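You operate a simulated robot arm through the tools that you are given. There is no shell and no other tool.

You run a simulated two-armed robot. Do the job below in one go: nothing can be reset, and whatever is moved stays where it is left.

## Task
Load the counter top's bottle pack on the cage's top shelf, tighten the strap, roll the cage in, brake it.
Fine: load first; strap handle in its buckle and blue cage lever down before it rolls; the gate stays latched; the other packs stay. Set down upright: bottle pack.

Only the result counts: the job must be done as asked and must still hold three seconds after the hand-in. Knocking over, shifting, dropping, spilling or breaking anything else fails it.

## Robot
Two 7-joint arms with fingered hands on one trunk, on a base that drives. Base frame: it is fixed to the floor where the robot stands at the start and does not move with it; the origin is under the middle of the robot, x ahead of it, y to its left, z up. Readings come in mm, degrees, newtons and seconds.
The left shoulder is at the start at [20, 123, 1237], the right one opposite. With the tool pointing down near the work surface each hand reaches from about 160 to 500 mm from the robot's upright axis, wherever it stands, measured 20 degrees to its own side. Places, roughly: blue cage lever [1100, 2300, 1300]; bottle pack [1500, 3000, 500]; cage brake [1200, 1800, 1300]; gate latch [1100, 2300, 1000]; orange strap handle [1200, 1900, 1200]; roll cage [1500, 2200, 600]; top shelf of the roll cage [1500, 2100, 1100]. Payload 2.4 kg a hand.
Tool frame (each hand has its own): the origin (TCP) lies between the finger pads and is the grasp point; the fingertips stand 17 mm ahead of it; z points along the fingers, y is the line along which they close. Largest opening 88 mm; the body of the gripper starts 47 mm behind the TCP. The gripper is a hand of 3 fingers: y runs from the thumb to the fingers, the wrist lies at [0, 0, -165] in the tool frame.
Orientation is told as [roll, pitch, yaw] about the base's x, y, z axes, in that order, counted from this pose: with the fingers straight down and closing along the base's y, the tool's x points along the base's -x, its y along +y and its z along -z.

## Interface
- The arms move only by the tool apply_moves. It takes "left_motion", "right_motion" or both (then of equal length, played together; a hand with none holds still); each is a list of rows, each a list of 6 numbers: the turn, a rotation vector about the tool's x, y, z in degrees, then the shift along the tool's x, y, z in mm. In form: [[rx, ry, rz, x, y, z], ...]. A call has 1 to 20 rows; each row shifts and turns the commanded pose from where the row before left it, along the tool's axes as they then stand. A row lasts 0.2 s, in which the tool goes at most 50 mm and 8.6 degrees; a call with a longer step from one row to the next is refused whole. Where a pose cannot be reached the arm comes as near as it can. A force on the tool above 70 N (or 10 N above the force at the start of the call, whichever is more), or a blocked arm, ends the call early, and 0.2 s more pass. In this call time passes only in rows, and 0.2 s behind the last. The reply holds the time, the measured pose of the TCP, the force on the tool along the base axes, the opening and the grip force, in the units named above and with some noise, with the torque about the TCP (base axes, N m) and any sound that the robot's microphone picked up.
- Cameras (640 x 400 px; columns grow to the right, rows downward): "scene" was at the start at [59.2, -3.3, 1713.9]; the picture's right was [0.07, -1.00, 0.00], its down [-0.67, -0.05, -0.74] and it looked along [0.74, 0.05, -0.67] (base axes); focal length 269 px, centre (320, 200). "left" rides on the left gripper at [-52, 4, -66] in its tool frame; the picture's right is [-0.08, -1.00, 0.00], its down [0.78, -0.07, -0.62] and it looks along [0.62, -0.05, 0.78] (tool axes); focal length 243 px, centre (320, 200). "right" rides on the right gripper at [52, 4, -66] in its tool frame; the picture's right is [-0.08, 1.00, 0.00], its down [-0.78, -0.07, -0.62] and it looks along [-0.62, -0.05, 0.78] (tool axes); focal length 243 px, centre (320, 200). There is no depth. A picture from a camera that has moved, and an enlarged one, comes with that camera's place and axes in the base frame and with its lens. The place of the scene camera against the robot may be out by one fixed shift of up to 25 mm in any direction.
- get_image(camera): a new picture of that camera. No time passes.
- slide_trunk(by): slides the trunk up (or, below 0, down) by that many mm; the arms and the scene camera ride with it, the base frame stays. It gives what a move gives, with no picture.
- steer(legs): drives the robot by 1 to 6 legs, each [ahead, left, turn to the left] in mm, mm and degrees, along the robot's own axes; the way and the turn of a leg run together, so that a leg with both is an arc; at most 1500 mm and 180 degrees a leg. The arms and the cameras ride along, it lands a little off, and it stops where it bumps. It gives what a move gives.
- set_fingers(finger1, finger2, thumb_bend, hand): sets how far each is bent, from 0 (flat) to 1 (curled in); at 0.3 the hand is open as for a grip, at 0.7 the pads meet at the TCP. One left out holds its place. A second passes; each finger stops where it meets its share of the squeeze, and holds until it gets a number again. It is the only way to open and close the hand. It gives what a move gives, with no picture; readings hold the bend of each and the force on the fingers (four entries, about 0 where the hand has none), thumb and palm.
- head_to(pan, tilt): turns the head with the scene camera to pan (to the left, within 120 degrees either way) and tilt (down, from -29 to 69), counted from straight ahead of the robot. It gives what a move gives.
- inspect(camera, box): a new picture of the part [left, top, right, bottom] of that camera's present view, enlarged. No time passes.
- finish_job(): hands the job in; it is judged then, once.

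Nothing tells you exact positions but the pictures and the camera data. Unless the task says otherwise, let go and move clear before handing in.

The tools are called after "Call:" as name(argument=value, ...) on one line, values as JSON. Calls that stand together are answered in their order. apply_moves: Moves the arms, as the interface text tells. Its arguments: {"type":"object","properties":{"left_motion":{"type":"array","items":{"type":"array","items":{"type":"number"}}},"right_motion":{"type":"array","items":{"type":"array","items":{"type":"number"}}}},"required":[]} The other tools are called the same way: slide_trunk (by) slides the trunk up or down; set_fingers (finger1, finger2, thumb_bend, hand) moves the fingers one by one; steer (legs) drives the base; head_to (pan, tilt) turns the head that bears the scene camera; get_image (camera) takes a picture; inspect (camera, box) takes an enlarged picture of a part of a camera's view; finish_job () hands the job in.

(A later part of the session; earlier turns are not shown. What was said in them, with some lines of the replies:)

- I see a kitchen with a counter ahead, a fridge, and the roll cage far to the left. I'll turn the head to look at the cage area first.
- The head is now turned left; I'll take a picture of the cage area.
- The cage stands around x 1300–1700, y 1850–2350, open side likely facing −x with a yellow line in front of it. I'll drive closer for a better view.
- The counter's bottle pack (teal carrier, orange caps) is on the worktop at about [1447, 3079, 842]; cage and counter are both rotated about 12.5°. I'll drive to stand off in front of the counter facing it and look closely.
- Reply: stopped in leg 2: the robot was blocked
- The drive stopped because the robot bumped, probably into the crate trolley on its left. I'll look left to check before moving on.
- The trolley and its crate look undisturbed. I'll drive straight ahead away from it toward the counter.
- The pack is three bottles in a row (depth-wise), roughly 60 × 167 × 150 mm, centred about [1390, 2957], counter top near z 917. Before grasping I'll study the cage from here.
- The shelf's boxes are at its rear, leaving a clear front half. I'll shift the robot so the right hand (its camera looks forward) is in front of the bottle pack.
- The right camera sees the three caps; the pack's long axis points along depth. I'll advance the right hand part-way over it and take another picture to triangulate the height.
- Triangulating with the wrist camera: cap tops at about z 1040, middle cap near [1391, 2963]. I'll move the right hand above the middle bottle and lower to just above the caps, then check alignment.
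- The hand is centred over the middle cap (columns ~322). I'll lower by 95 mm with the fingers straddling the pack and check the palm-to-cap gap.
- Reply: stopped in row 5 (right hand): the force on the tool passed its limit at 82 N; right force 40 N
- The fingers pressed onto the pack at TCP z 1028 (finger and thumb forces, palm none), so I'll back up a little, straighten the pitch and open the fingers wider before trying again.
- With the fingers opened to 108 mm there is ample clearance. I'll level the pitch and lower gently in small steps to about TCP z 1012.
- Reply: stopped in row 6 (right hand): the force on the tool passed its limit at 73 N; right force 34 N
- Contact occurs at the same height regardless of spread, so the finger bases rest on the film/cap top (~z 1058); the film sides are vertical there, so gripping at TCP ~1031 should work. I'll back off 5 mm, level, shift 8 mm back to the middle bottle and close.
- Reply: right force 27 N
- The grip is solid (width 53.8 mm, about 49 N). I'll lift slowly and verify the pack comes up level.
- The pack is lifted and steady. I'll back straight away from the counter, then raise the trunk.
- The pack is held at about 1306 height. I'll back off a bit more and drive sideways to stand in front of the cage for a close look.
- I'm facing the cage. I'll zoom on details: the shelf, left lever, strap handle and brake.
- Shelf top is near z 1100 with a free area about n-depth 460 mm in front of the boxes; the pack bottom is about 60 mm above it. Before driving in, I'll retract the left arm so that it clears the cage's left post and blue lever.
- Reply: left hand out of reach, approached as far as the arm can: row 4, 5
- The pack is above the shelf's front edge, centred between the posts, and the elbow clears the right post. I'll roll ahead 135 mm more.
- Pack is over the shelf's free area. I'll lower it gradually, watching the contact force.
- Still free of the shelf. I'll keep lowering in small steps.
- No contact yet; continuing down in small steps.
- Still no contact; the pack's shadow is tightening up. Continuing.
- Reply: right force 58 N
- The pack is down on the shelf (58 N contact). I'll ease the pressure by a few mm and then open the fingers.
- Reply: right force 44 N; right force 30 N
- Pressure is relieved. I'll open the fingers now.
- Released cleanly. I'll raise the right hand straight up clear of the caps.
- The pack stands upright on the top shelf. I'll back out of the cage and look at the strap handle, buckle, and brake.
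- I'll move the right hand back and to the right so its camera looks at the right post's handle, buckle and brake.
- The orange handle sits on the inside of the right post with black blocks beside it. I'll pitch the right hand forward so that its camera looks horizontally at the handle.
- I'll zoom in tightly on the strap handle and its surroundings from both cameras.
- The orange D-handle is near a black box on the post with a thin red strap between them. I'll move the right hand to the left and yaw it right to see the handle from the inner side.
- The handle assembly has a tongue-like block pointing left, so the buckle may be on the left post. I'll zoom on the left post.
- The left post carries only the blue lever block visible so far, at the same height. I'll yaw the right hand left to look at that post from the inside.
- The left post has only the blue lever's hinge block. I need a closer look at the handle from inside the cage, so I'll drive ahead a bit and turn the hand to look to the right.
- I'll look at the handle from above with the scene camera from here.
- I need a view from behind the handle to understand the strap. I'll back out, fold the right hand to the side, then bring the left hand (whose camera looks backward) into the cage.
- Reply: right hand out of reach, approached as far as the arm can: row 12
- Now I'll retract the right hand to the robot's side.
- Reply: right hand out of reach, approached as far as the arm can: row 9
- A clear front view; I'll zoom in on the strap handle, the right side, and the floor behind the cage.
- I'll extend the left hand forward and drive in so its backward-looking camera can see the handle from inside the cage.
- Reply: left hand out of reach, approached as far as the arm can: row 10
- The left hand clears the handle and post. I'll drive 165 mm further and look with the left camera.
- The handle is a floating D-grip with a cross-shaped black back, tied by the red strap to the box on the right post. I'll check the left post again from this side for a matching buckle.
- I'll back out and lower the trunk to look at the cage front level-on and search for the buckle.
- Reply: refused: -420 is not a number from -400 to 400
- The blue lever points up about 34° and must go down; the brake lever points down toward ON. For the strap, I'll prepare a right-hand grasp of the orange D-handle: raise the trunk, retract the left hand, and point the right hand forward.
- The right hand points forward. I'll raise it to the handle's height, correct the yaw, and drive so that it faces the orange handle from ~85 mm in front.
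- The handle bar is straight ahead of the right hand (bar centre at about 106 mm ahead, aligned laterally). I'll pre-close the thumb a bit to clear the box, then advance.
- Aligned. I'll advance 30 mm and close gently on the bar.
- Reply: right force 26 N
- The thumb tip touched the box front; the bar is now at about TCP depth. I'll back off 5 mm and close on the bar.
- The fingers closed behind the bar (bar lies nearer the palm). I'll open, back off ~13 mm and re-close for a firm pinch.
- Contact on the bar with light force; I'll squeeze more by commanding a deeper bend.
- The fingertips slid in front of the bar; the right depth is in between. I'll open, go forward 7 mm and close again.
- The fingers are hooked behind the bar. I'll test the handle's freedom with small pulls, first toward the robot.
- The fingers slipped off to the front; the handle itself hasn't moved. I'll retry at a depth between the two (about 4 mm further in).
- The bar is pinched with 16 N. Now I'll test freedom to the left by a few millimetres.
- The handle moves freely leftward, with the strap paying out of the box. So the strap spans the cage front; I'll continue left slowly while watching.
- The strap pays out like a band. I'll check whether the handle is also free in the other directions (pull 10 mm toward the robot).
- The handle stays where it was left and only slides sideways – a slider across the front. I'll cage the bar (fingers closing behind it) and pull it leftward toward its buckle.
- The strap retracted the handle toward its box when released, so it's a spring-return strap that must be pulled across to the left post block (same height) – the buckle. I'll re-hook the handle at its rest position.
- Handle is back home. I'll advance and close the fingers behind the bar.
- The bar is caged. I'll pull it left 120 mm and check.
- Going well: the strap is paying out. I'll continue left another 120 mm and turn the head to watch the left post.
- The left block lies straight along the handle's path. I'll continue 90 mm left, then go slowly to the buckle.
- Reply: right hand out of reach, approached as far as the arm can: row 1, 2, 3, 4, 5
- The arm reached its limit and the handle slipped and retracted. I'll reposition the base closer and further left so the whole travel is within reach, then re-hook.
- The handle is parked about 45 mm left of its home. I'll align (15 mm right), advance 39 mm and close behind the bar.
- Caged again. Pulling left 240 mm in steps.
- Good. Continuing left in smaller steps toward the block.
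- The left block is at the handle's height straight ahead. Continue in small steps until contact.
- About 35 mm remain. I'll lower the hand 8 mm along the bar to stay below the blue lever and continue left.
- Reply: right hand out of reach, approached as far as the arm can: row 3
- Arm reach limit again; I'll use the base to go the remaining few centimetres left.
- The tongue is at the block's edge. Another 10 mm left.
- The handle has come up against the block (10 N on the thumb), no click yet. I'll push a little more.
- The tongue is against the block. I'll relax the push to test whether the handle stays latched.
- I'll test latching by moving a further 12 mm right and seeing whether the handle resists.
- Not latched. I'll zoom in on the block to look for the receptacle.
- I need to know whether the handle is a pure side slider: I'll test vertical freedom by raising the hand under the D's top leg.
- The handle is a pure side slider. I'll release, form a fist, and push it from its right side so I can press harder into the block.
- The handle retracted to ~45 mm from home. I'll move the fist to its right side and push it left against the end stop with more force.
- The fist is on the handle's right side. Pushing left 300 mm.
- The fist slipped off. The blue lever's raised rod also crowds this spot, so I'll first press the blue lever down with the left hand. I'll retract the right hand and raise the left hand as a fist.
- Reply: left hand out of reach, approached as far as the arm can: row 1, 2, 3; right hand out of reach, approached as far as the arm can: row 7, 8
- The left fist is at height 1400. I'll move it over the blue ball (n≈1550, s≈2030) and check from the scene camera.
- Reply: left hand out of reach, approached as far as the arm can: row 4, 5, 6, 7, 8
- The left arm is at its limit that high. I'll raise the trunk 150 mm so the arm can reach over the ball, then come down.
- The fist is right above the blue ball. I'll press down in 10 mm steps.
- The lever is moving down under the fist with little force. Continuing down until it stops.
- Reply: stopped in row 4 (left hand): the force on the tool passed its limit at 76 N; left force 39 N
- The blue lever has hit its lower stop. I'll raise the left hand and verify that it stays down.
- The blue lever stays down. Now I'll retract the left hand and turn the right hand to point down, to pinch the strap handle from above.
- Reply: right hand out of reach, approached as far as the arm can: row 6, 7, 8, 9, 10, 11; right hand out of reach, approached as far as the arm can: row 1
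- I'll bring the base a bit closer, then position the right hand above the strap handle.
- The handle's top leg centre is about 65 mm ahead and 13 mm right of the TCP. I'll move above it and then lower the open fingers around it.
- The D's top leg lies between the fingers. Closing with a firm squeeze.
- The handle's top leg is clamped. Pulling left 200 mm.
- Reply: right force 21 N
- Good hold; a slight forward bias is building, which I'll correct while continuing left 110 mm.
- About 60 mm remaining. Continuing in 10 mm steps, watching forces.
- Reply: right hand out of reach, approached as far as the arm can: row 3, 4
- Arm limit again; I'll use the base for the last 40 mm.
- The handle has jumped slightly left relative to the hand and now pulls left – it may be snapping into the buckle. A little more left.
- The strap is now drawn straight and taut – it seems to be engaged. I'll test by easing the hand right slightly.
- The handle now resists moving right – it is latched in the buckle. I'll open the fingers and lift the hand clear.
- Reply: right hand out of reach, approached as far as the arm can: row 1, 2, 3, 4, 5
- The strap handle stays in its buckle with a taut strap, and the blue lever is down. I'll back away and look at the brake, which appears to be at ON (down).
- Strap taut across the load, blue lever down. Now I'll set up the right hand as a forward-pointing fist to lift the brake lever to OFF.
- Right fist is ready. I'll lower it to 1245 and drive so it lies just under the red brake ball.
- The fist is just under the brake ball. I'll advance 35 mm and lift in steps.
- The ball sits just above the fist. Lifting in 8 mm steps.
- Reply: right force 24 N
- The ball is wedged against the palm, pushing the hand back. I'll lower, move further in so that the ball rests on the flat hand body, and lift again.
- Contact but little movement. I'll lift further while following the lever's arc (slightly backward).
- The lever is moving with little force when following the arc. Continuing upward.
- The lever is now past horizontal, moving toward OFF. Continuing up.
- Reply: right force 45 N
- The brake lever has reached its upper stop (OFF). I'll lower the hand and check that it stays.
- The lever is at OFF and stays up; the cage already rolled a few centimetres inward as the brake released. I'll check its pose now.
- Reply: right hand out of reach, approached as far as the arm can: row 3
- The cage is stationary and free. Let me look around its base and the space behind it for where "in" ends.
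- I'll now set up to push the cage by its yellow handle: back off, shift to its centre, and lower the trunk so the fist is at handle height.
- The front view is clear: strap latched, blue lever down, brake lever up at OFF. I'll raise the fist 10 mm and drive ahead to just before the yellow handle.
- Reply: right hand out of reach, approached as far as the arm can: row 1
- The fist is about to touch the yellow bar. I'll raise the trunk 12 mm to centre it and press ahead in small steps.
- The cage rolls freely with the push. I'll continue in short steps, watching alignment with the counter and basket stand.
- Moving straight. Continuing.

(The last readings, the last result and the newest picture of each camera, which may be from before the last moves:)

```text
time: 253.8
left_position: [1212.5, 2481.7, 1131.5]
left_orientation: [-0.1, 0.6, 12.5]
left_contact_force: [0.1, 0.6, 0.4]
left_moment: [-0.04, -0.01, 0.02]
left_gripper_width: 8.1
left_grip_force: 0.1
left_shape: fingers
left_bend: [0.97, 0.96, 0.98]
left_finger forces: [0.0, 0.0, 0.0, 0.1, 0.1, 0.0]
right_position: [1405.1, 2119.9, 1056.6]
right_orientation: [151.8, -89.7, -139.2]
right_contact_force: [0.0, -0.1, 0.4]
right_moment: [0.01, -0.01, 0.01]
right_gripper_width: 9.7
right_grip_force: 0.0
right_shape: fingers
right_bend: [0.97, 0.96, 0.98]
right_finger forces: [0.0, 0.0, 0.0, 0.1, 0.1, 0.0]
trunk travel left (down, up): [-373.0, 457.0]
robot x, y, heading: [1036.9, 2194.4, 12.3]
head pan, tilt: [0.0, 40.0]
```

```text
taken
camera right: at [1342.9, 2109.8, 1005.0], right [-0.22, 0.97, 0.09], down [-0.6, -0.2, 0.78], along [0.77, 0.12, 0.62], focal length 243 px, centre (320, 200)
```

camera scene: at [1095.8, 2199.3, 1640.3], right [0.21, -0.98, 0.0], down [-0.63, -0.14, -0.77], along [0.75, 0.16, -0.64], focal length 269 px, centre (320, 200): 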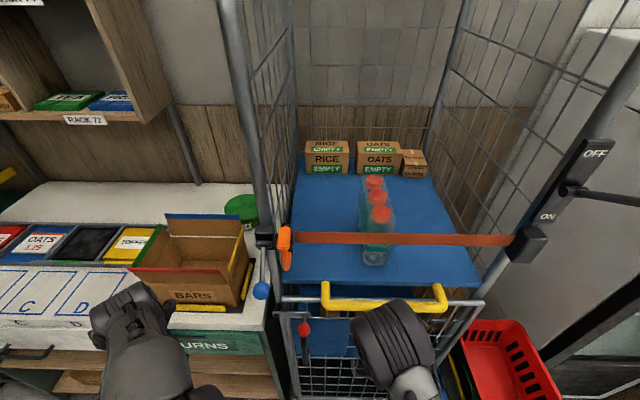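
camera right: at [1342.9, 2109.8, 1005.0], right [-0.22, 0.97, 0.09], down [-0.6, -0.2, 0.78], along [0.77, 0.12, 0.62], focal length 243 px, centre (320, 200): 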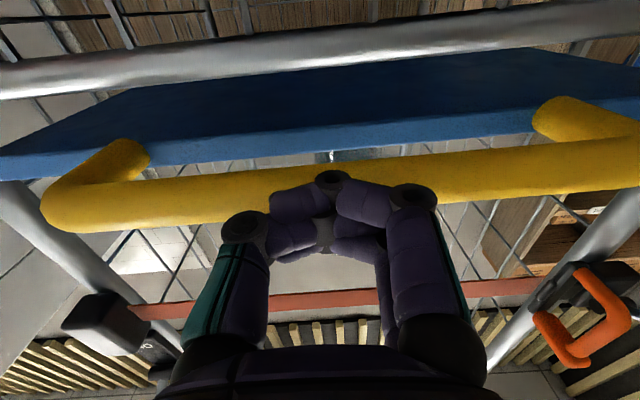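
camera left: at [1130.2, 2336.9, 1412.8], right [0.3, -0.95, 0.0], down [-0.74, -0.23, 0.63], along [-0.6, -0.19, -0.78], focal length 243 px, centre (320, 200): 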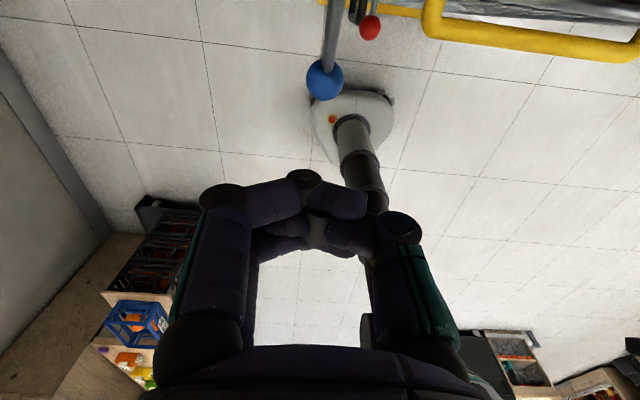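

Still rolling freely; about 230 mm in total so far. Continue in 30 mm steps watching for a stop.

Call:
steer(legs=[[30, 0, 0]])

Call:
steer(legs=[[30, 0, 0]])

Call:
get_image(camera="scene")

Call:
get_image(camera="right")

```text
time: 254.6
left_position: [1241.0, 2487.9, 1131.4]
left_orientation: [0.0, 0.6, 12.5]
left_contact_force: [-0.2, -0.4, -0.3]
left_moment: [-0.03, -0.02, 0.03]
left_gripper_width: 7.7
left_grip_force: 0.0
left_shape: fingers
left_bend: [0.97, 0.96, 0.98]
left_finger forces: [0.1, 0.1, 0.0, 0.1, 0.1, 0.0]
right_position: [1436.0, 2127.0, 1057.4]
right_orientation: [154.0, -89.5, -141.5]
right_contact_force: [0.0, 0.0, 0.1]
right_moment: [-0.01, -0.01, 0.04]
right_gripper_width: 9.7
right_grip_force: 0.0
right_shape: fingers
right_bend: [0.97, 0.96, 0.98]
right_finger forces: [0.0, 0.0, 0.0, 0.0, 0.1, 0.0]
trunk travel left (down, up): [-373.0, 457.0]
robot x, y, heading: [1062.6, 2200.2, 12.6]
head pan, tilt: [0.0, 40.0]
```

```text
time: 255.5
left_position: [1255.5, 2489.3, 1133.1]
left_orientation: [-0.1, 0.1, 12.3]
left_contact_force: [1.2, -0.3, 0.3]
left_moment: [0.01, 0.0, 0.0]
left_gripper_width: 7.6
left_grip_force: 0.0
left_shape: fingers
left_bend: [0.97, 0.96, 0.98]
left_finger forces: [0.0, 0.1, 0.0, 0.0, 0.1, 0.1]
right_position: [1445.2, 2128.4, 1055.0]
right_orientation: [3.9, -89.2, 8.7]
right_contact_force: [-45.3, -6.2, -4.9]
right_moment: [0.06, -0.47, -0.04]
right_gripper_width: 10.6
right_grip_force: 25.0
right_shape: fingers
right_bend: [0.97, 0.98, 0.99]
right_finger forces: [0.1, 49.9, 0.0, 0.1, 0.0, 0.0]
trunk travel left (down, up): [-373.0, 457.0]
robot x, y, heading: [1084.0, 2203.7, 12.2]
head pan, tilt: [0.0, 40.0]
stopped in leg 1: the force on the tool passed its limit at 85 N (the readings are from after the stop); the commanded pose is now the measured one
```

```text
taken
camera scene: at [1134.9, 2208.3, 1640.6], right [0.21, -0.98, 0.0], down [-0.62, -0.13, -0.77], along [0.75, 0.16, -0.64], focal length 269 px, centre (320, 200)
```

scene: 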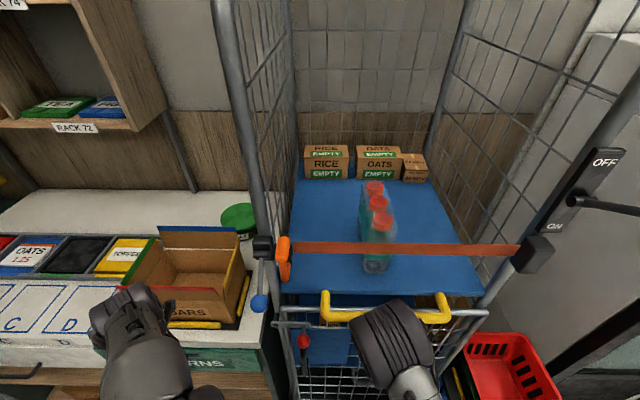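

```text
taken
camera right: at [1379.5, 2117.7, 1003.6], right [-0.22, 0.97, 0.09], down [-0.58, -0.2, 0.79], along [0.79, 0.12, 0.61], focal length 243 px, centre (320, 200)
```

right: 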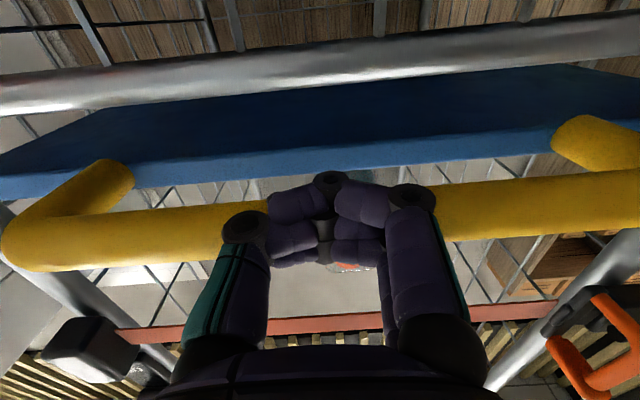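

The cage met a firm stop (force limit) after about 275 mm – its front is now about flush with the counter. I'll relieve the pressure and inspect around the cage.

Call:
steer(legs=[[-15, 0, 0]])

Call:
get_image(camera="scene")

Call:
inspect(camera="scene", box=[90, 190, 310, 370])

Call:
inspect(camera="scene", box=[420, 120, 640, 400])

```text
time: 256.2
left_position: [1246.8, 2488.6, 1130.7]
left_orientation: [0.0, 0.5, 12.2]
left_contact_force: [0.2, -0.1, -0.4]
left_moment: [0.0, 0.0, 0.0]
left_gripper_width: 7.7
left_grip_force: 0.1
left_shape: fingers
left_bend: [0.97, 0.96, 0.98]
left_finger forces: [0.1, 0.0, 0.0, 0.0, 0.1, 0.0]
right_position: [1437.6, 2126.4, 1054.3]
right_orientation: [9.4, -89.4, 3.0]
right_contact_force: [0.5, 0.0, -0.2]
right_moment: [0.02, 0.01, 0.0]
right_gripper_width: 10.6
right_grip_force: 0.0
right_shape: fingers
right_bend: [0.97, 0.96, 0.99]
right_finger forces: [0.0, 0.0, 0.1, 0.0, 0.1, 0.0]
trunk travel left (down, up): [-373.0, 457.0]
robot x, y, heading: [1073.7, 2203.3, 12.2]
head pan, tilt: [0.0, 40.0]
```

```text
taken
camera scene: at [1129.2, 2206.4, 1640.4], right [0.21, -0.98, 0.0], down [-0.63, -0.14, -0.77], along [0.75, 0.16, -0.64], focal length 269 px, centre (320, 200)
```

scene: 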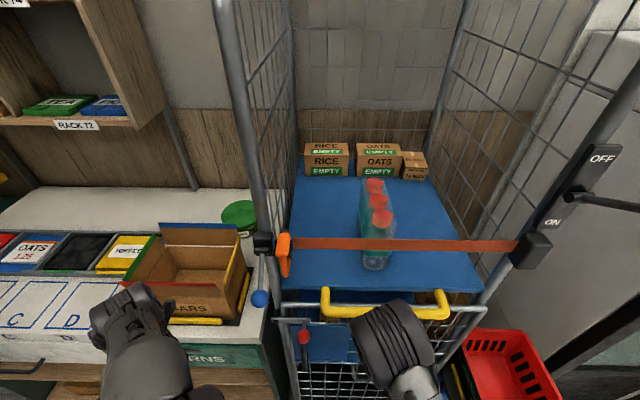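

```text
2.22 times, centred on (200, 280) of scene
camera zoom: at [1129.2, 2206.4, 1640.4], right [0.21, -0.98, 0.0], down [-0.63, -0.14, -0.77], along [0.75, 0.16, -0.64], focal length 598 px, centre (587, 22)
```

zoom: 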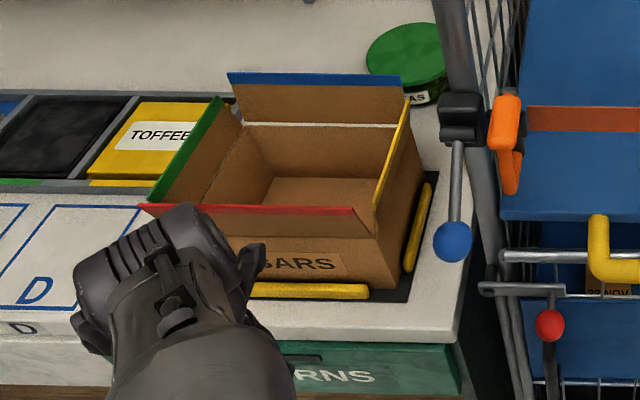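

```text
1.43 times, centred on (530, 260) of scene
camera zoom: at [1129.2, 2206.4, 1640.4], right [0.21, -0.98, 0.0], down [-0.63, -0.14, -0.77], along [0.75, 0.16, -0.64], focal length 385 px, centre (20, 114)
```

zoom: 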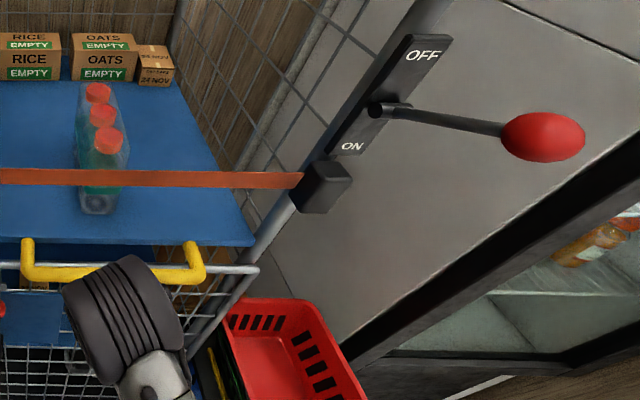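

The cage is in, with its front flush with the counter; strap, blue lever, gate latch and load unchanged. Next is the brake: back off, raise the trunk, and turn the right hand to point down for pressing the red lever to ON.

Call:
steer(legs=[[-330, 0, 0]])

Call:
slide_trunk(by=370)

Call:
apply_moves(right_motion=[[0, 8, 0, 0, 0, 0], [0, 8, 0, 0, 0, 0], [0, 8, 0, 0, 0, 0], [0, 8, 0, 0, 0, 0], [0, 8, 0, 0, 0, 0], [0, 8, 0, 0, 0, 0], [0, 8, 0, 0, 0, 0], [0, 8, 0, 0, 0, 0], [0, 8, 0, 0, 0, 0], [0, 8, 0, 0, 0, 0], [0, 8, 0, 0, 0, 0]])

Call:
head_to(pan=-15, tilt=40)

Call:
get_image(camera="scene")

```text
time: 258.4
left_position: [924.2, 2419.2, 1132.9]
left_orientation: [0.0, 0.5, 12.4]
left_contact_force: [0.5, -0.9, 0.4]
left_moment: [-0.02, 0.02, 0.01]
left_gripper_width: 7.7
left_grip_force: 0.1
left_shape: fingers
left_bend: [0.97, 0.96, 0.98]
left_finger forces: [0.0, 0.0, 0.0, 0.1, 0.0, 0.0]
right_position: [1115.0, 2056.6, 1053.8]
right_orientation: [9.3, -89.4, 3.1]
right_contact_force: [-0.5, -0.7, -0.5]
right_moment: [0.01, -0.01, -0.02]
right_gripper_width: 10.8
right_grip_force: 0.0
right_shape: fingers
right_bend: [0.97, 0.96, 0.99]
right_finger forces: [0.1, 0.0, 0.0, 0.1, 0.1, 0.1]
trunk travel left (down, up): [-373.0, 457.0]
robot x, y, heading: [748.2, 2129.1, 12.3]
head pan, tilt: [0.0, 40.0]
```

```text
time: 262.0
left_position: [924.6, 2418.1, 1501.1]
left_orientation: [-0.2, 0.5, 12.4]
left_contact_force: [-0.4, 0.1, 0.0]
left_moment: [-0.02, -0.01, 0.02]
left_gripper_width: 7.8
left_grip_force: 0.1
left_shape: fingers
left_bend: [0.97, 0.96, 0.98]
left_finger forces: [0.0, 0.1, 0.0, 0.1, 0.1, 0.0]
right_position: [1115.0, 2056.6, 1425.1]
right_orientation: [8.7, -89.4, 3.9]
right_contact_force: [0.4, 0.5, -0.2]
right_moment: [0.0, 0.01, 0.02]
right_gripper_width: 10.5
right_grip_force: 0.0
right_shape: fingers
right_bend: [0.97, 0.96, 0.99]
right_finger forces: [0.0, 0.0, 0.1, 0.1, 0.1, 0.1]
trunk travel left (down, up): [-743.0, 87.0]
robot x, y, heading: [748.1, 2131.0, 12.8]
head pan, tilt: [0.0, 40.0]
```

```text
time: 264.4
left_position: [925.2, 2419.2, 1500.7]
left_orientation: [0.1, 0.5, 12.4]
left_contact_force: [0.3, -0.9, 0.0]
left_moment: [0.01, 0.0, 0.01]
left_gripper_width: 7.7
left_grip_force: 0.0
left_shape: fingers
left_bend: [0.97, 0.96, 0.98]
left_finger forces: [0.0, 0.0, 0.1, 0.0, 0.0, 0.1]
right_position: [1130.4, 2062.3, 1417.1]
right_orientation: [0.0, -1.3, 12.6]
right_contact_force: [0.4, -1.6, -0.4]
right_moment: [-0.03, 0.0, 0.01]
right_gripper_width: 10.5
right_grip_force: 0.1
right_shape: fingers
right_bend: [0.97, 0.96, 0.99]
right_finger forces: [0.1, 0.0, 0.0, 0.0, 0.1, 0.1]
right hand out of reach, approached as far as the arm can: row 1, 2
trunk travel left (down, up): [-743.0, 87.0]
robot x, y, heading: [749.6, 2132.0, 12.3]
head pan, tilt: [0.0, 40.0]
```

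```text
time: 265.2
left_position: [924.6, 2419.0, 1499.8]
left_orientation: [-0.1, 0.5, 12.4]
left_contact_force: [-0.1, -0.1, -0.1]
left_moment: [0.02, -0.04, 0.02]
left_gripper_width: 8.0
left_grip_force: 0.1
left_shape: fingers
left_bend: [0.97, 0.96, 0.98]
left_finger forces: [0.0, 0.0, 0.0, 0.0, 0.0, 0.1]
right_position: [1128.9, 2062.2, 1417.5]
right_orientation: [0.1, -1.4, 12.5]
right_contact_force: [0.5, -0.4, 0.4]
right_moment: [0.02, 0.0, -0.01]
right_gripper_width: 10.6
right_grip_force: 0.1
right_shape: fingers
right_bend: [0.97, 0.96, 0.99]
right_finger forces: [0.1, 0.1, 0.0, 0.1, 0.1, 0.1]
trunk travel left (down, up): [-743.0, 87.0]
robot x, y, heading: [747.8, 2131.1, 12.3]
head pan, tilt: [-15.0, 40.0]
```

```text
taken
camera scene: at [809.1, 2114.6, 2010.4], right [-0.05, -1.0, 0.0], down [-0.64, 0.03, -0.77], along [0.77, -0.04, -0.64], focal length 269 px, centre (320, 200)
```

scene: 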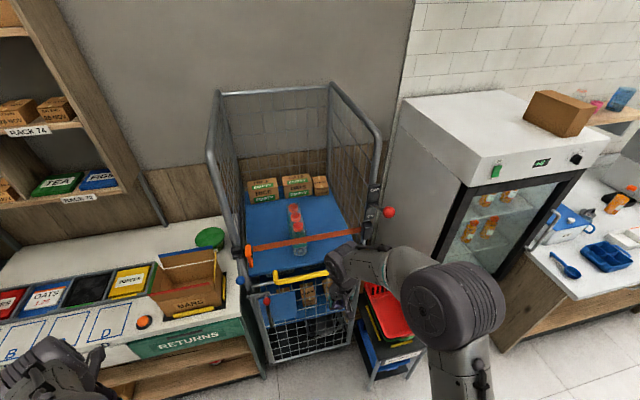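

Call:
inspect(camera="scene", box=[330, 160, 430, 260])

Call:
get_image(camera="right")

```text
4.00 times, centred on (380, 210) of scene
camera zoom: at [809.1, 2114.6, 2010.4], right [-0.05, -1.0, 0.0], down [-0.64, 0.03, -0.77], along [0.77, -0.04, -0.64], focal length 1077 px, centre (80, 160)
```

zoom: 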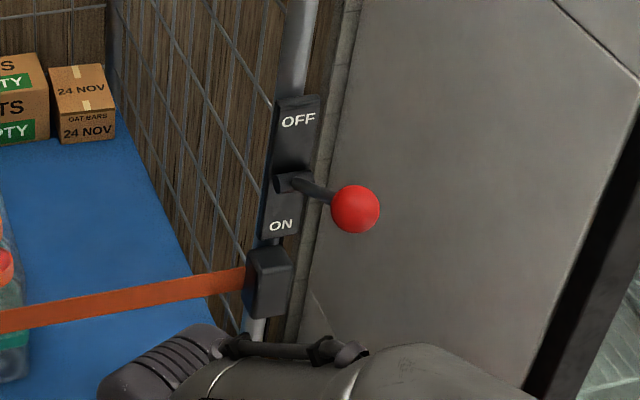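

```text
taken
camera right: at [1076.6, 2054.2, 1482.3], right [-0.13, 0.99, 0.0], down [0.76, 0.1, 0.64], along [0.63, 0.09, -0.77], focal length 243 px, centre (320, 200)
```

right: 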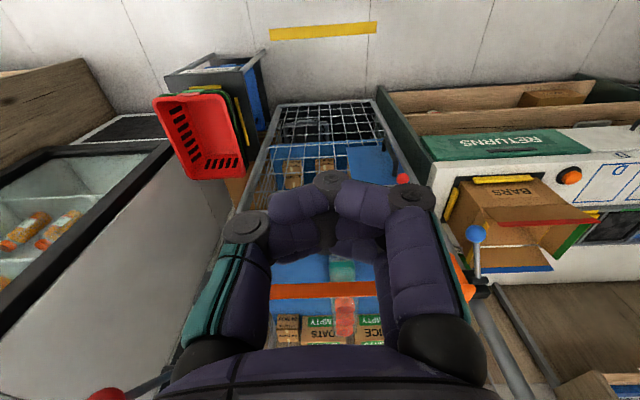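

Ball estimated at n≈1805, s≈1523, z≈1426 (up/OFF). I'll raise the fist above it and move over.

Call:
apply_moves(right_motion=[[0, 1.3, 0, 0, 0, -20], [0, 0, 0, 0, 0, -25], [0, 0, 0, 0, 0, -22]])

Call:
steer(legs=[[0, -245, 0], [185, 0, 0]])

Call:
get_image(camera="right")

Call:
get_image(camera="scene")

```text
time: 266.0
left_position: [925.5, 2419.0, 1502.1]
left_orientation: [-0.1, 0.6, 12.5]
left_contact_force: [-0.1, 0.0, 0.4]
left_moment: [-0.01, 0.01, 0.0]
left_gripper_width: 7.9
left_grip_force: 0.1
left_shape: fingers
left_bend: [0.97, 0.96, 0.98]
left_finger forces: [0.0, 0.1, 0.1, 0.1, 0.0, 0.0]
right_position: [1127.4, 2061.4, 1484.8]
right_orientation: [0.1, 0.1, 12.5]
right_contact_force: [0.5, -1.0, -0.8]
right_moment: [0.02, 0.0, 0.01]
right_gripper_width: 10.5
right_grip_force: 0.0
right_shape: fingers
right_bend: [0.97, 0.96, 0.99]
right_finger forces: [0.0, 0.0, 0.1, 0.0, 0.0, 0.0]
trunk travel left (down, up): [-743.0, 87.0]
robot x, y, heading: [746.3, 2131.1, 12.4]
head pan, tilt: [-15.0, 40.0]
```

```text
time: 268.9
left_position: [1158.0, 2218.6, 1501.7]
left_orientation: [-0.1, 0.6, 12.3]
left_contact_force: [-0.5, -0.3, -0.2]
left_moment: [0.02, -0.02, 0.03]
left_gripper_width: 7.8
left_grip_force: 0.1
left_shape: fingers
left_bend: [0.97, 0.96, 0.98]
left_finger forces: [0.1, 0.0, 0.0, 0.1, 0.0, 0.0]
right_position: [1361.6, 1861.2, 1483.8]
right_orientation: [0.2, -0.2, 12.5]
right_contact_force: [0.6, -0.4, 0.7]
right_moment: [0.01, 0.04, 0.02]
right_gripper_width: 10.7
right_grip_force: 0.1
right_shape: fingers
right_bend: [0.97, 0.96, 0.99]
right_finger forces: [0.0, 0.0, 0.0, 0.1, 0.1, 0.0]
trunk travel left (down, up): [-743.0, 87.0]
robot x, y, heading: [981.7, 1931.7, 12.1]
head pan, tilt: [-15.0, 40.0]
```

```text
taken
camera right: at [1310.7, 1853.8, 1551.0], right [-0.13, 0.99, 0.0], down [0.78, 0.1, 0.62], along [0.62, 0.08, -0.78], focal length 243 px, centre (320, 200)
```

right: 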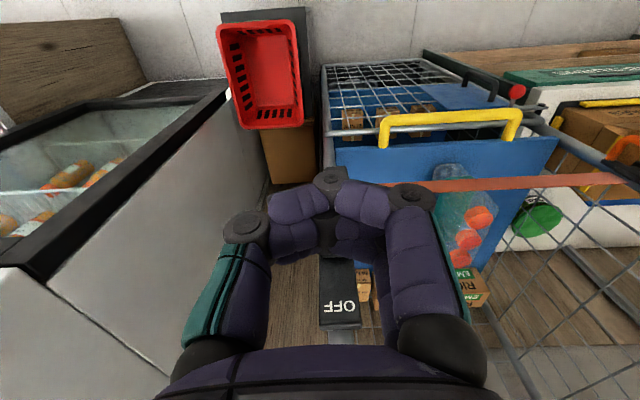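

```text
taken
camera scene: at [1042.7, 1914.2, 2010.4], right [-0.05, -1.0, 0.0], down [-0.64, 0.03, -0.77], along [0.77, -0.04, -0.64], focal length 269 px, centre (320, 200)
```

scene: 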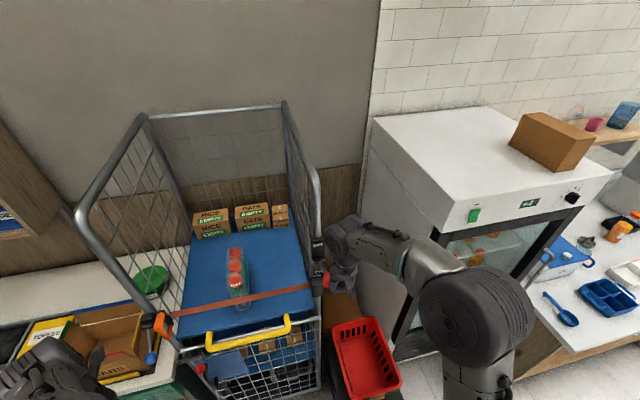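

Call:
apply_moves(right_motion=[[0, 0, 0, -16, 0, 0], [0, 0, 0, -16, 0, 0], [0, 0, 0, -16, 0, 0], [0, 0, 0, -16, 0, 0]])

Call:
inspect(camera="scene", box=[270, 180, 400, 320])

Call:
get_image(camera="right")

```text
time: 269.9
left_position: [1157.7, 2217.7, 1502.2]
left_orientation: [-0.1, 0.5, 12.3]
left_contact_force: [0.4, 1.4, 0.0]
left_moment: [0.03, 0.01, 0.02]
left_gripper_width: 8.0
left_grip_force: 0.0
left_shape: fingers
left_bend: [0.97, 0.96, 0.98]
left_finger forces: [0.0, 0.0, 0.1, 0.0, 0.1, 0.1]
right_position: [1424.5, 1875.5, 1485.3]
right_orientation: [0.1, 0.0, 12.5]
right_contact_force: [0.3, 0.4, 0.0]
right_moment: [0.02, -0.01, 0.01]
right_gripper_width: 10.8
right_grip_force: 0.1
right_shape: fingers
right_bend: [0.97, 0.96, 0.99]
right_finger forces: [0.1, 0.1, 0.1, 0.0, 0.0, 0.0]
trunk travel left (down, up): [-743.0, 87.0]
robot x, y, heading: [979.4, 1933.2, 12.3]
head pan, tilt: [-15.0, 40.0]
```

```text
2.86 times, centred on (335, 250) of scene
camera zoom: at [1043.0, 1914.6, 2010.3], right [-0.05, -1.0, 0.0], down [-0.64, 0.03, -0.77], along [0.77, -0.04, -0.64], focal length 769 px, centre (277, 57)
```

zoom: 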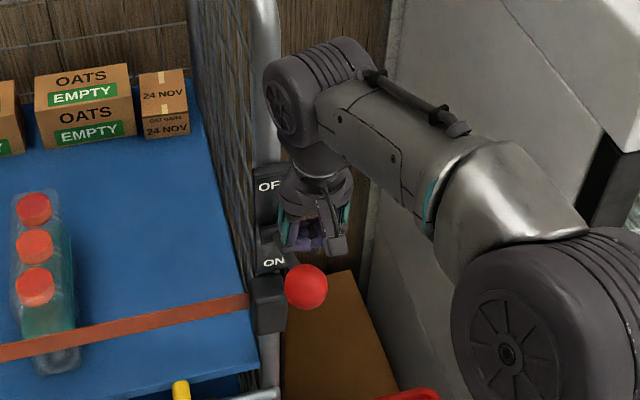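

```text
taken
camera right: at [1373.5, 1868.5, 1550.9], right [-0.13, 0.99, 0.0], down [0.78, 0.1, 0.62], along [0.62, 0.08, -0.78], focal length 243 px, centre (320, 200)
```

right: 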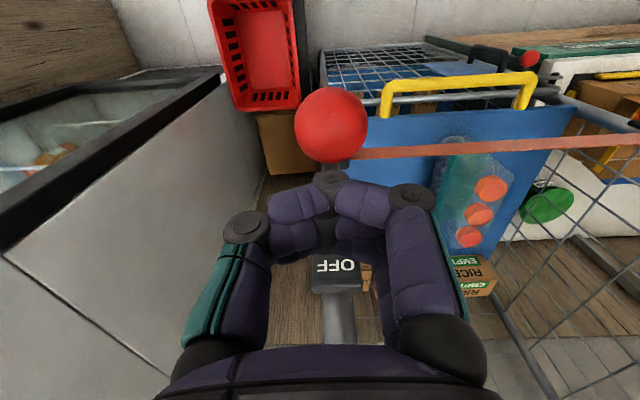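

The ball is right under the fist. I'll press it down in 8 mm steps.

Call:
apply_moves(right_motion=[[0, 0, 0, 3, 3, 8], [0, 0, 0, 3, 2, 8], [0, 0, 0, 0, 0, 8], [0, 0, 0, 0, 0, 8], [0, 0, 0, 0, 0, 8], [0, 0, 0, 0, 0, 8], [0, 0, 0, 0, 0, 8], [0, 0, 0, 0, 0, 8], [0, 0, 0, 0, 0, 8], [0, 0, 0, 0, 0, 8]])

Call:
inspect(camera="scene", box=[270, 180, 400, 320])

Call:
get_image(camera="right")

```text
time: 272.1
left_position: [1158.2, 2217.3, 1502.6]
left_orientation: [-0.1, 0.6, 12.3]
left_contact_force: [0.2, 0.4, 0.3]
left_moment: [0.0, 0.0, -0.02]
left_gripper_width: 8.0
left_grip_force: 0.1
left_shape: fingers
left_bend: [0.97, 0.96, 0.98]
left_finger forces: [0.0, 0.1, 0.0, 0.0, 0.0, 0.1]
right_position: [1417.1, 1879.2, 1404.3]
right_orientation: [0.1, -0.1, 12.5]
right_contact_force: [0.3, 0.4, 1.6]
right_moment: [-0.01, 0.03, 0.01]
right_gripper_width: 10.9
right_grip_force: 0.0
right_shape: fingers
right_bend: [0.97, 0.96, 0.99]
right_finger forces: [0.0, 0.0, 0.1, 0.0, 0.0, 0.0]
trunk travel left (down, up): [-743.0, 87.0]
robot x, y, heading: [978.9, 1930.9, 12.1]
head pan, tilt: [-15.0, 40.0]
```

```text
2.86 times, centred on (335, 250) of scene
camera zoom: at [1043.3, 1914.5, 2010.3], right [-0.05, -1.0, 0.0], down [-0.64, 0.03, -0.77], along [0.76, -0.04, -0.64], focal length 769 px, centre (277, 57)
```

zoom: 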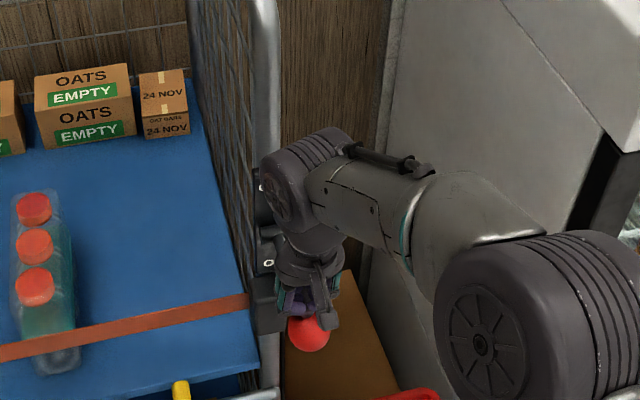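

```text
taken
camera right: at [1366.7, 1871.4, 1470.9], right [-0.13, 0.99, 0.0], down [0.78, 0.1, 0.62], along [0.62, 0.08, -0.78], focal length 243 px, centre (320, 200)
```

right: 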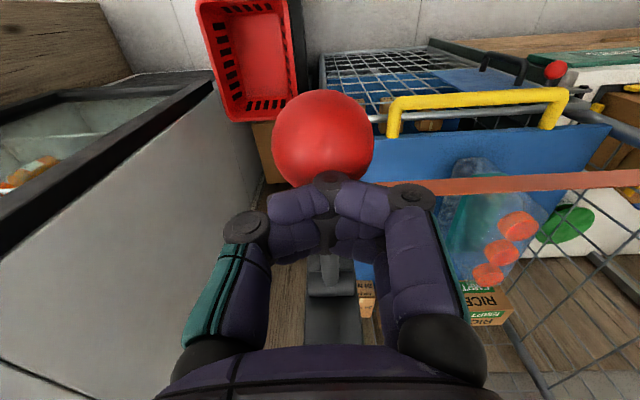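

Call:
apply_moves(right_motion=[[0, 0, 0, 0, 0, 8], [0, 0, 0, 0, 0, 8], [0, 0, 0, 0, 0, 8], [0, 0, 0, 0, 0, 8], [0, 0, 0, 0, 0, 8], [0, 0, 0, 0, 0, 8]])

Call:
get_image(camera="right")

```text
time: 273.5
left_position: [1157.9, 2217.9, 1500.9]
left_orientation: [-0.1, 0.5, 12.2]
left_contact_force: [-0.2, 0.0, -0.6]
left_moment: [0.05, 0.03, -0.04]
left_gripper_width: 8.0
left_grip_force: 0.1
left_shape: fingers
left_bend: [0.97, 0.96, 0.98]
left_finger forces: [0.1, 0.0, 0.0, 0.0, 0.0, 0.0]
right_position: [1417.7, 1879.2, 1357.0]
right_orientation: [0.0, -0.1, 12.4]
right_contact_force: [-0.2, 0.3, -0.3]
right_moment: [-0.02, 0.01, -0.02]
right_gripper_width: 10.8
right_grip_force: 0.1
right_shape: fingers
right_bend: [0.97, 0.96, 0.99]
right_finger forces: [0.1, 0.0, 0.0, 0.1, 0.0, 0.1]
trunk travel left (down, up): [-743.0, 87.0]
robot x, y, heading: [981.7, 1929.5, 12.2]
head pan, tilt: [-15.0, 40.0]
```

```text
taken
camera right: at [1366.6, 1871.4, 1422.7], right [-0.13, 0.99, 0.0], down [0.78, 0.1, 0.62], along [0.62, 0.08, -0.78], focal length 243 px, centre (320, 200)
```

right: 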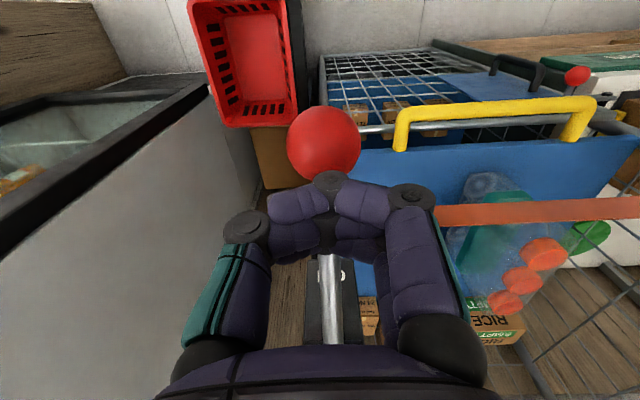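

The lever seems to have snapped down to ON by itself. I'll press down a bit more to confirm that it's at its stop.

Call:
apply_moves(right_motion=[[0, 0, 0, 0, 0, 8], [0, 0, 0, 0, 0, 8], [0, 0, 0, 0, 0, 6], [0, 0, 0, 0, 0, 5]])

Call:
get_image(camera="right")

```text
time: 274.5
left_position: [1158.7, 2218.4, 1500.7]
left_orientation: [-0.1, 0.5, 12.3]
left_contact_force: [-0.2, -0.3, -0.9]
left_moment: [0.01, -0.03, 0.02]
left_gripper_width: 7.8
left_grip_force: 0.0
left_shape: fingers
left_bend: [0.97, 0.96, 0.98]
left_finger forces: [0.1, 0.1, 0.0, 0.0, 0.0, 0.0]
right_position: [1417.5, 1879.8, 1330.6]
right_orientation: [0.1, -0.1, 12.5]
right_contact_force: [0.1, 0.5, 0.3]
right_moment: [0.02, 0.03, 0.01]
right_gripper_width: 10.9
right_grip_force: 0.1
right_shape: fingers
right_bend: [0.97, 0.96, 0.99]
right_finger forces: [0.0, 0.0, 0.0, 0.1, 0.0, 0.0]
trunk travel left (down, up): [-743.0, 87.0]
robot x, y, heading: [980.4, 1933.4, 12.3]
head pan, tilt: [-15.0, 40.0]
```

```text
taken
camera right: at [1367.0, 1871.5, 1396.0], right [-0.13, 0.99, 0.0], down [0.78, 0.1, 0.62], along [0.62, 0.08, -0.78], focal length 243 px, centre (320, 200)
```

right: 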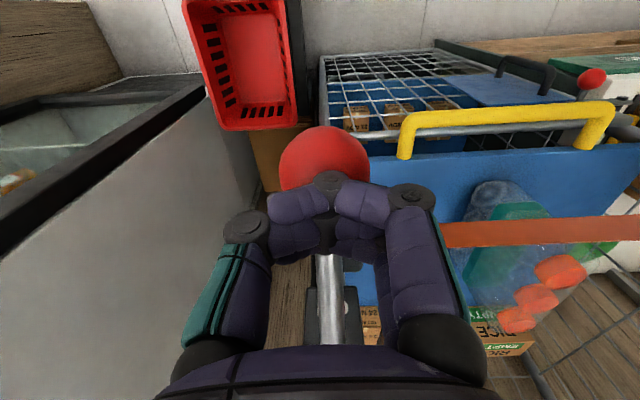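

Call:
apply_moves(right_motion=[[0, 0, 0, 0, 0, 4], [0, 0, 0, 0, 0, 4], [0, 0, 0, 0, 0, 4]])

```text
time: 275.3
left_position: [1155.1, 2218.6, 1503.2]
left_orientation: [0.0, 0.5, 12.2]
left_contact_force: [-0.2, -1.4, -0.5]
left_moment: [-0.01, 0.04, 0.0]
left_gripper_width: 7.8
left_grip_force: 0.1
left_shape: fingers
left_bend: [0.97, 0.96, 0.98]
left_finger forces: [0.0, 0.1, 0.1, 0.0, 0.0, 0.0]
right_position: [1417.5, 1880.4, 1322.1]
right_orientation: [0.1, -0.9, 12.4]
right_contact_force: [7.1, -0.7, 57.1]
right_moment: [0.08, 0.01, 0.01]
right_gripper_width: 11.6
right_grip_force: 29.9
right_shape: fingers
right_bend: [0.98, 0.97, 0.99]
right_finger forces: [29.0, 30.0, 0.1, 0.1, 0.0, 0.1]
trunk travel left (down, up): [-743.0, 87.0]
robot x, y, heading: [981.5, 1933.4, 12.1]
head pan, tilt: [-15.0, 40.0]
```

Firm stop: the brake lever is fully ON. I'll raise the hand and back away, then verify everything.

Call:
apply_moves(right_motion=[[0, 0.8, 0, 0, 0, -10], [0, 0, 0, 0, 0, -20], [0, 0, 0, 0, 0, -30], [0, 0, 0, 0, 0, -30], [0, 0, 0, 0, 0, -30], [0, 0, 0, 0, 0, -30]])

Call:
steer(legs=[[-350, 0, 0]])

Call:
head_to(pan=8, tilt=40)

Call:
get_image(camera="scene")

```text
time: 276.7
left_position: [1158.3, 2218.5, 1502.0]
left_orientation: [-0.1, 0.4, 12.3]
left_contact_force: [-0.3, 0.3, -0.1]
left_moment: [0.0, 0.01, 0.02]
left_gripper_width: 7.6
left_grip_force: 0.0
left_shape: fingers
left_bend: [0.97, 0.96, 0.98]
left_finger forces: [0.0, 0.0, 0.0, 0.0, 0.1, 0.1]
right_position: [1418.2, 1877.4, 1468.6]
right_orientation: [0.1, 0.9, 12.5]
right_contact_force: [0.1, 0.1, 0.5]
right_moment: [0.04, -0.05, 0.02]
right_gripper_width: 11.0
right_grip_force: 0.0
right_shape: fingers
right_bend: [0.97, 0.96, 0.99]
right_finger forces: [0.1, 0.0, 0.0, 0.0, 0.0, 0.1]
trunk travel left (down, up): [-743.0, 87.0]
robot x, y, heading: [979.1, 1932.9, 12.2]
head pan, tilt: [-15.0, 40.0]
```

```text
time: 279.0
left_position: [815.0, 2144.4, 1502.3]
left_orientation: [-0.2, 0.4, 12.3]
left_contact_force: [0.3, 0.3, -0.2]
left_moment: [0.01, 0.02, 0.04]
left_gripper_width: 8.0
left_grip_force: 0.1
left_shape: fingers
left_bend: [0.97, 0.96, 0.98]
left_finger forces: [0.1, 0.1, 0.0, 0.1, 0.1, 0.0]
right_position: [1075.0, 1804.5, 1466.7]
right_orientation: [0.1, 0.9, 12.5]
right_contact_force: [0.2, -0.8, 0.2]
right_moment: [-0.02, 0.0, -0.01]
right_gripper_width: 11.3
right_grip_force: 0.1
right_shape: fingers
right_bend: [0.97, 0.96, 0.99]
right_finger forces: [0.0, 0.1, 0.0, 0.0, 0.0, 0.1]
trunk travel left (down, up): [-743.0, 87.0]
robot x, y, heading: [637.6, 1857.1, 12.3]
head pan, tilt: [-15.0, 40.0]
```

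```text
time: 279.9
left_position: [814.8, 2143.7, 1501.5]
left_orientation: [-0.2, 0.5, 12.2]
left_contact_force: [-0.2, 0.0, 0.6]
left_moment: [0.02, 0.0, 0.0]
left_gripper_width: 7.9
left_grip_force: 0.2
left_shape: fingers
left_bend: [0.97, 0.96, 0.98]
left_finger forces: [0.1, 0.0, 0.1, 0.0, 0.0, 0.0]
right_position: [1075.5, 1805.8, 1467.8]
right_orientation: [0.0, 0.8, 12.5]
right_contact_force: [0.5, 0.6, -0.3]
right_moment: [-0.01, 0.01, 0.0]
right_gripper_width: 11.1
right_grip_force: 0.0
right_shape: fingers
right_bend: [0.97, 0.96, 0.99]
right_finger forces: [0.0, 0.0, 0.0, 0.0, 0.0, 0.1]
trunk travel left (down, up): [-743.0, 87.0]
robot x, y, heading: [637.6, 1855.0, 12.2]
head pan, tilt: [8.0, 40.0]
```

```text
taken
camera scene: at [694.8, 1873.6, 2010.3], right [0.34, -0.94, 0.0], down [-0.6, -0.22, -0.77], along [0.72, 0.26, -0.64], focal length 269 px, centre (320, 200)
```

scene: 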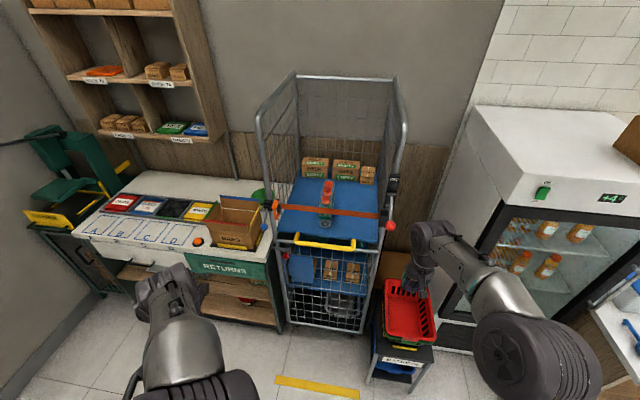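

Call:
inspect(camera="scene", box=[240, 130, 420, 270])

Call:
inspect(camera="scene", box=[240, 220, 440, 400])

Call:
inspect(camera="scene", box=[60, 160, 300, 340])

```text
2.86 times, centred on (330, 200) of scene
camera zoom: at [694.8, 1873.6, 2010.3], right [0.34, -0.94, 0.0], down [-0.6, -0.22, -0.77], along [0.72, 0.26, -0.64], focal length 769 px, centre (291, 200)
```

zoom: 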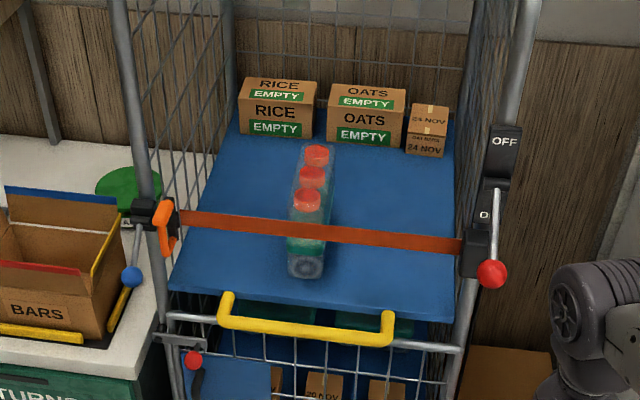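

```text
2.22 times, centred on (340, 310) of scene
camera zoom: at [694.8, 1873.6, 2010.3], right [0.34, -0.94, 0.0], down [-0.6, -0.22, -0.77], along [0.72, 0.26, -0.64], focal length 598 px, centre (276, -44)
```

zoom: 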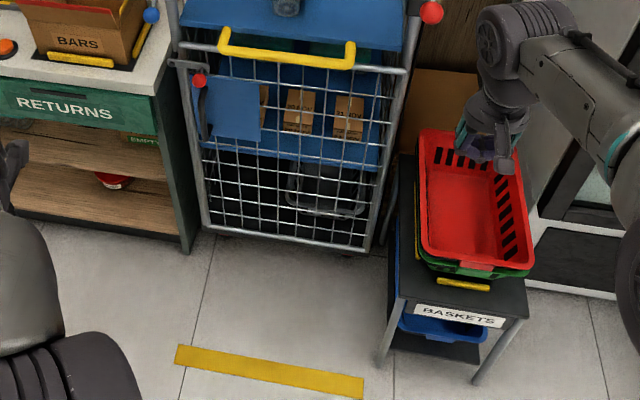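

```text
2.22 times, centred on (180, 250) of scene
camera zoom: at [694.8, 1873.6, 2010.3], right [0.34, -0.94, 0.0], down [-0.6, -0.22, -0.77], along [0.72, 0.26, -0.64], focal length 598 px, centre (631, 89)
```

zoom: 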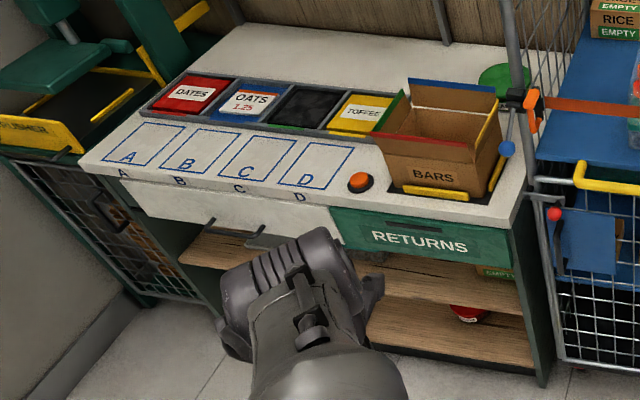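

Final check: the pack stands upright on the top shelf, the strap is latched and taut, and the blue lever is down. The gate is still latched, the cage is rolled in flush with the counter against its stop, and the brake lever is at ON. The hands are clear, so I'm handing in.

Call:
finish_job()

```text
The job is handed in.
```

The bottle pack is loaded, the cage is rolled in and braked, and I have handed the job in; I don't have the verdict yet.

- **Load:** The counter top's bottle pack stands upright near the front of the top shelf. From the pictures, the other packs are still in place.
- **Strap and lever:** The strap is pulled across and its handle is latched in the buckle. The blue cage lever is down. Both were done before the cage rolled.
- **Brake off:** The brake lever was at ON at the start, so I lifted it to OFF first. The cage crept about 45 mm inward as it released.
- **Rolled in:** I pushed the cage in about 275 mm in total, until it met a firm stop with its front roughly level with the counter. I saw no marking for how far "in" is, so I took that stop as the end.
- **Brake on:** I pressed the brake lever back down to its stop at ON. The gate is still latched and both hands are clear.

Early on, while driving sideways, the robot bumped something, probably the orange-crate trolley. It stopped at once and the trolley and crate looked undisturbed afterwards.
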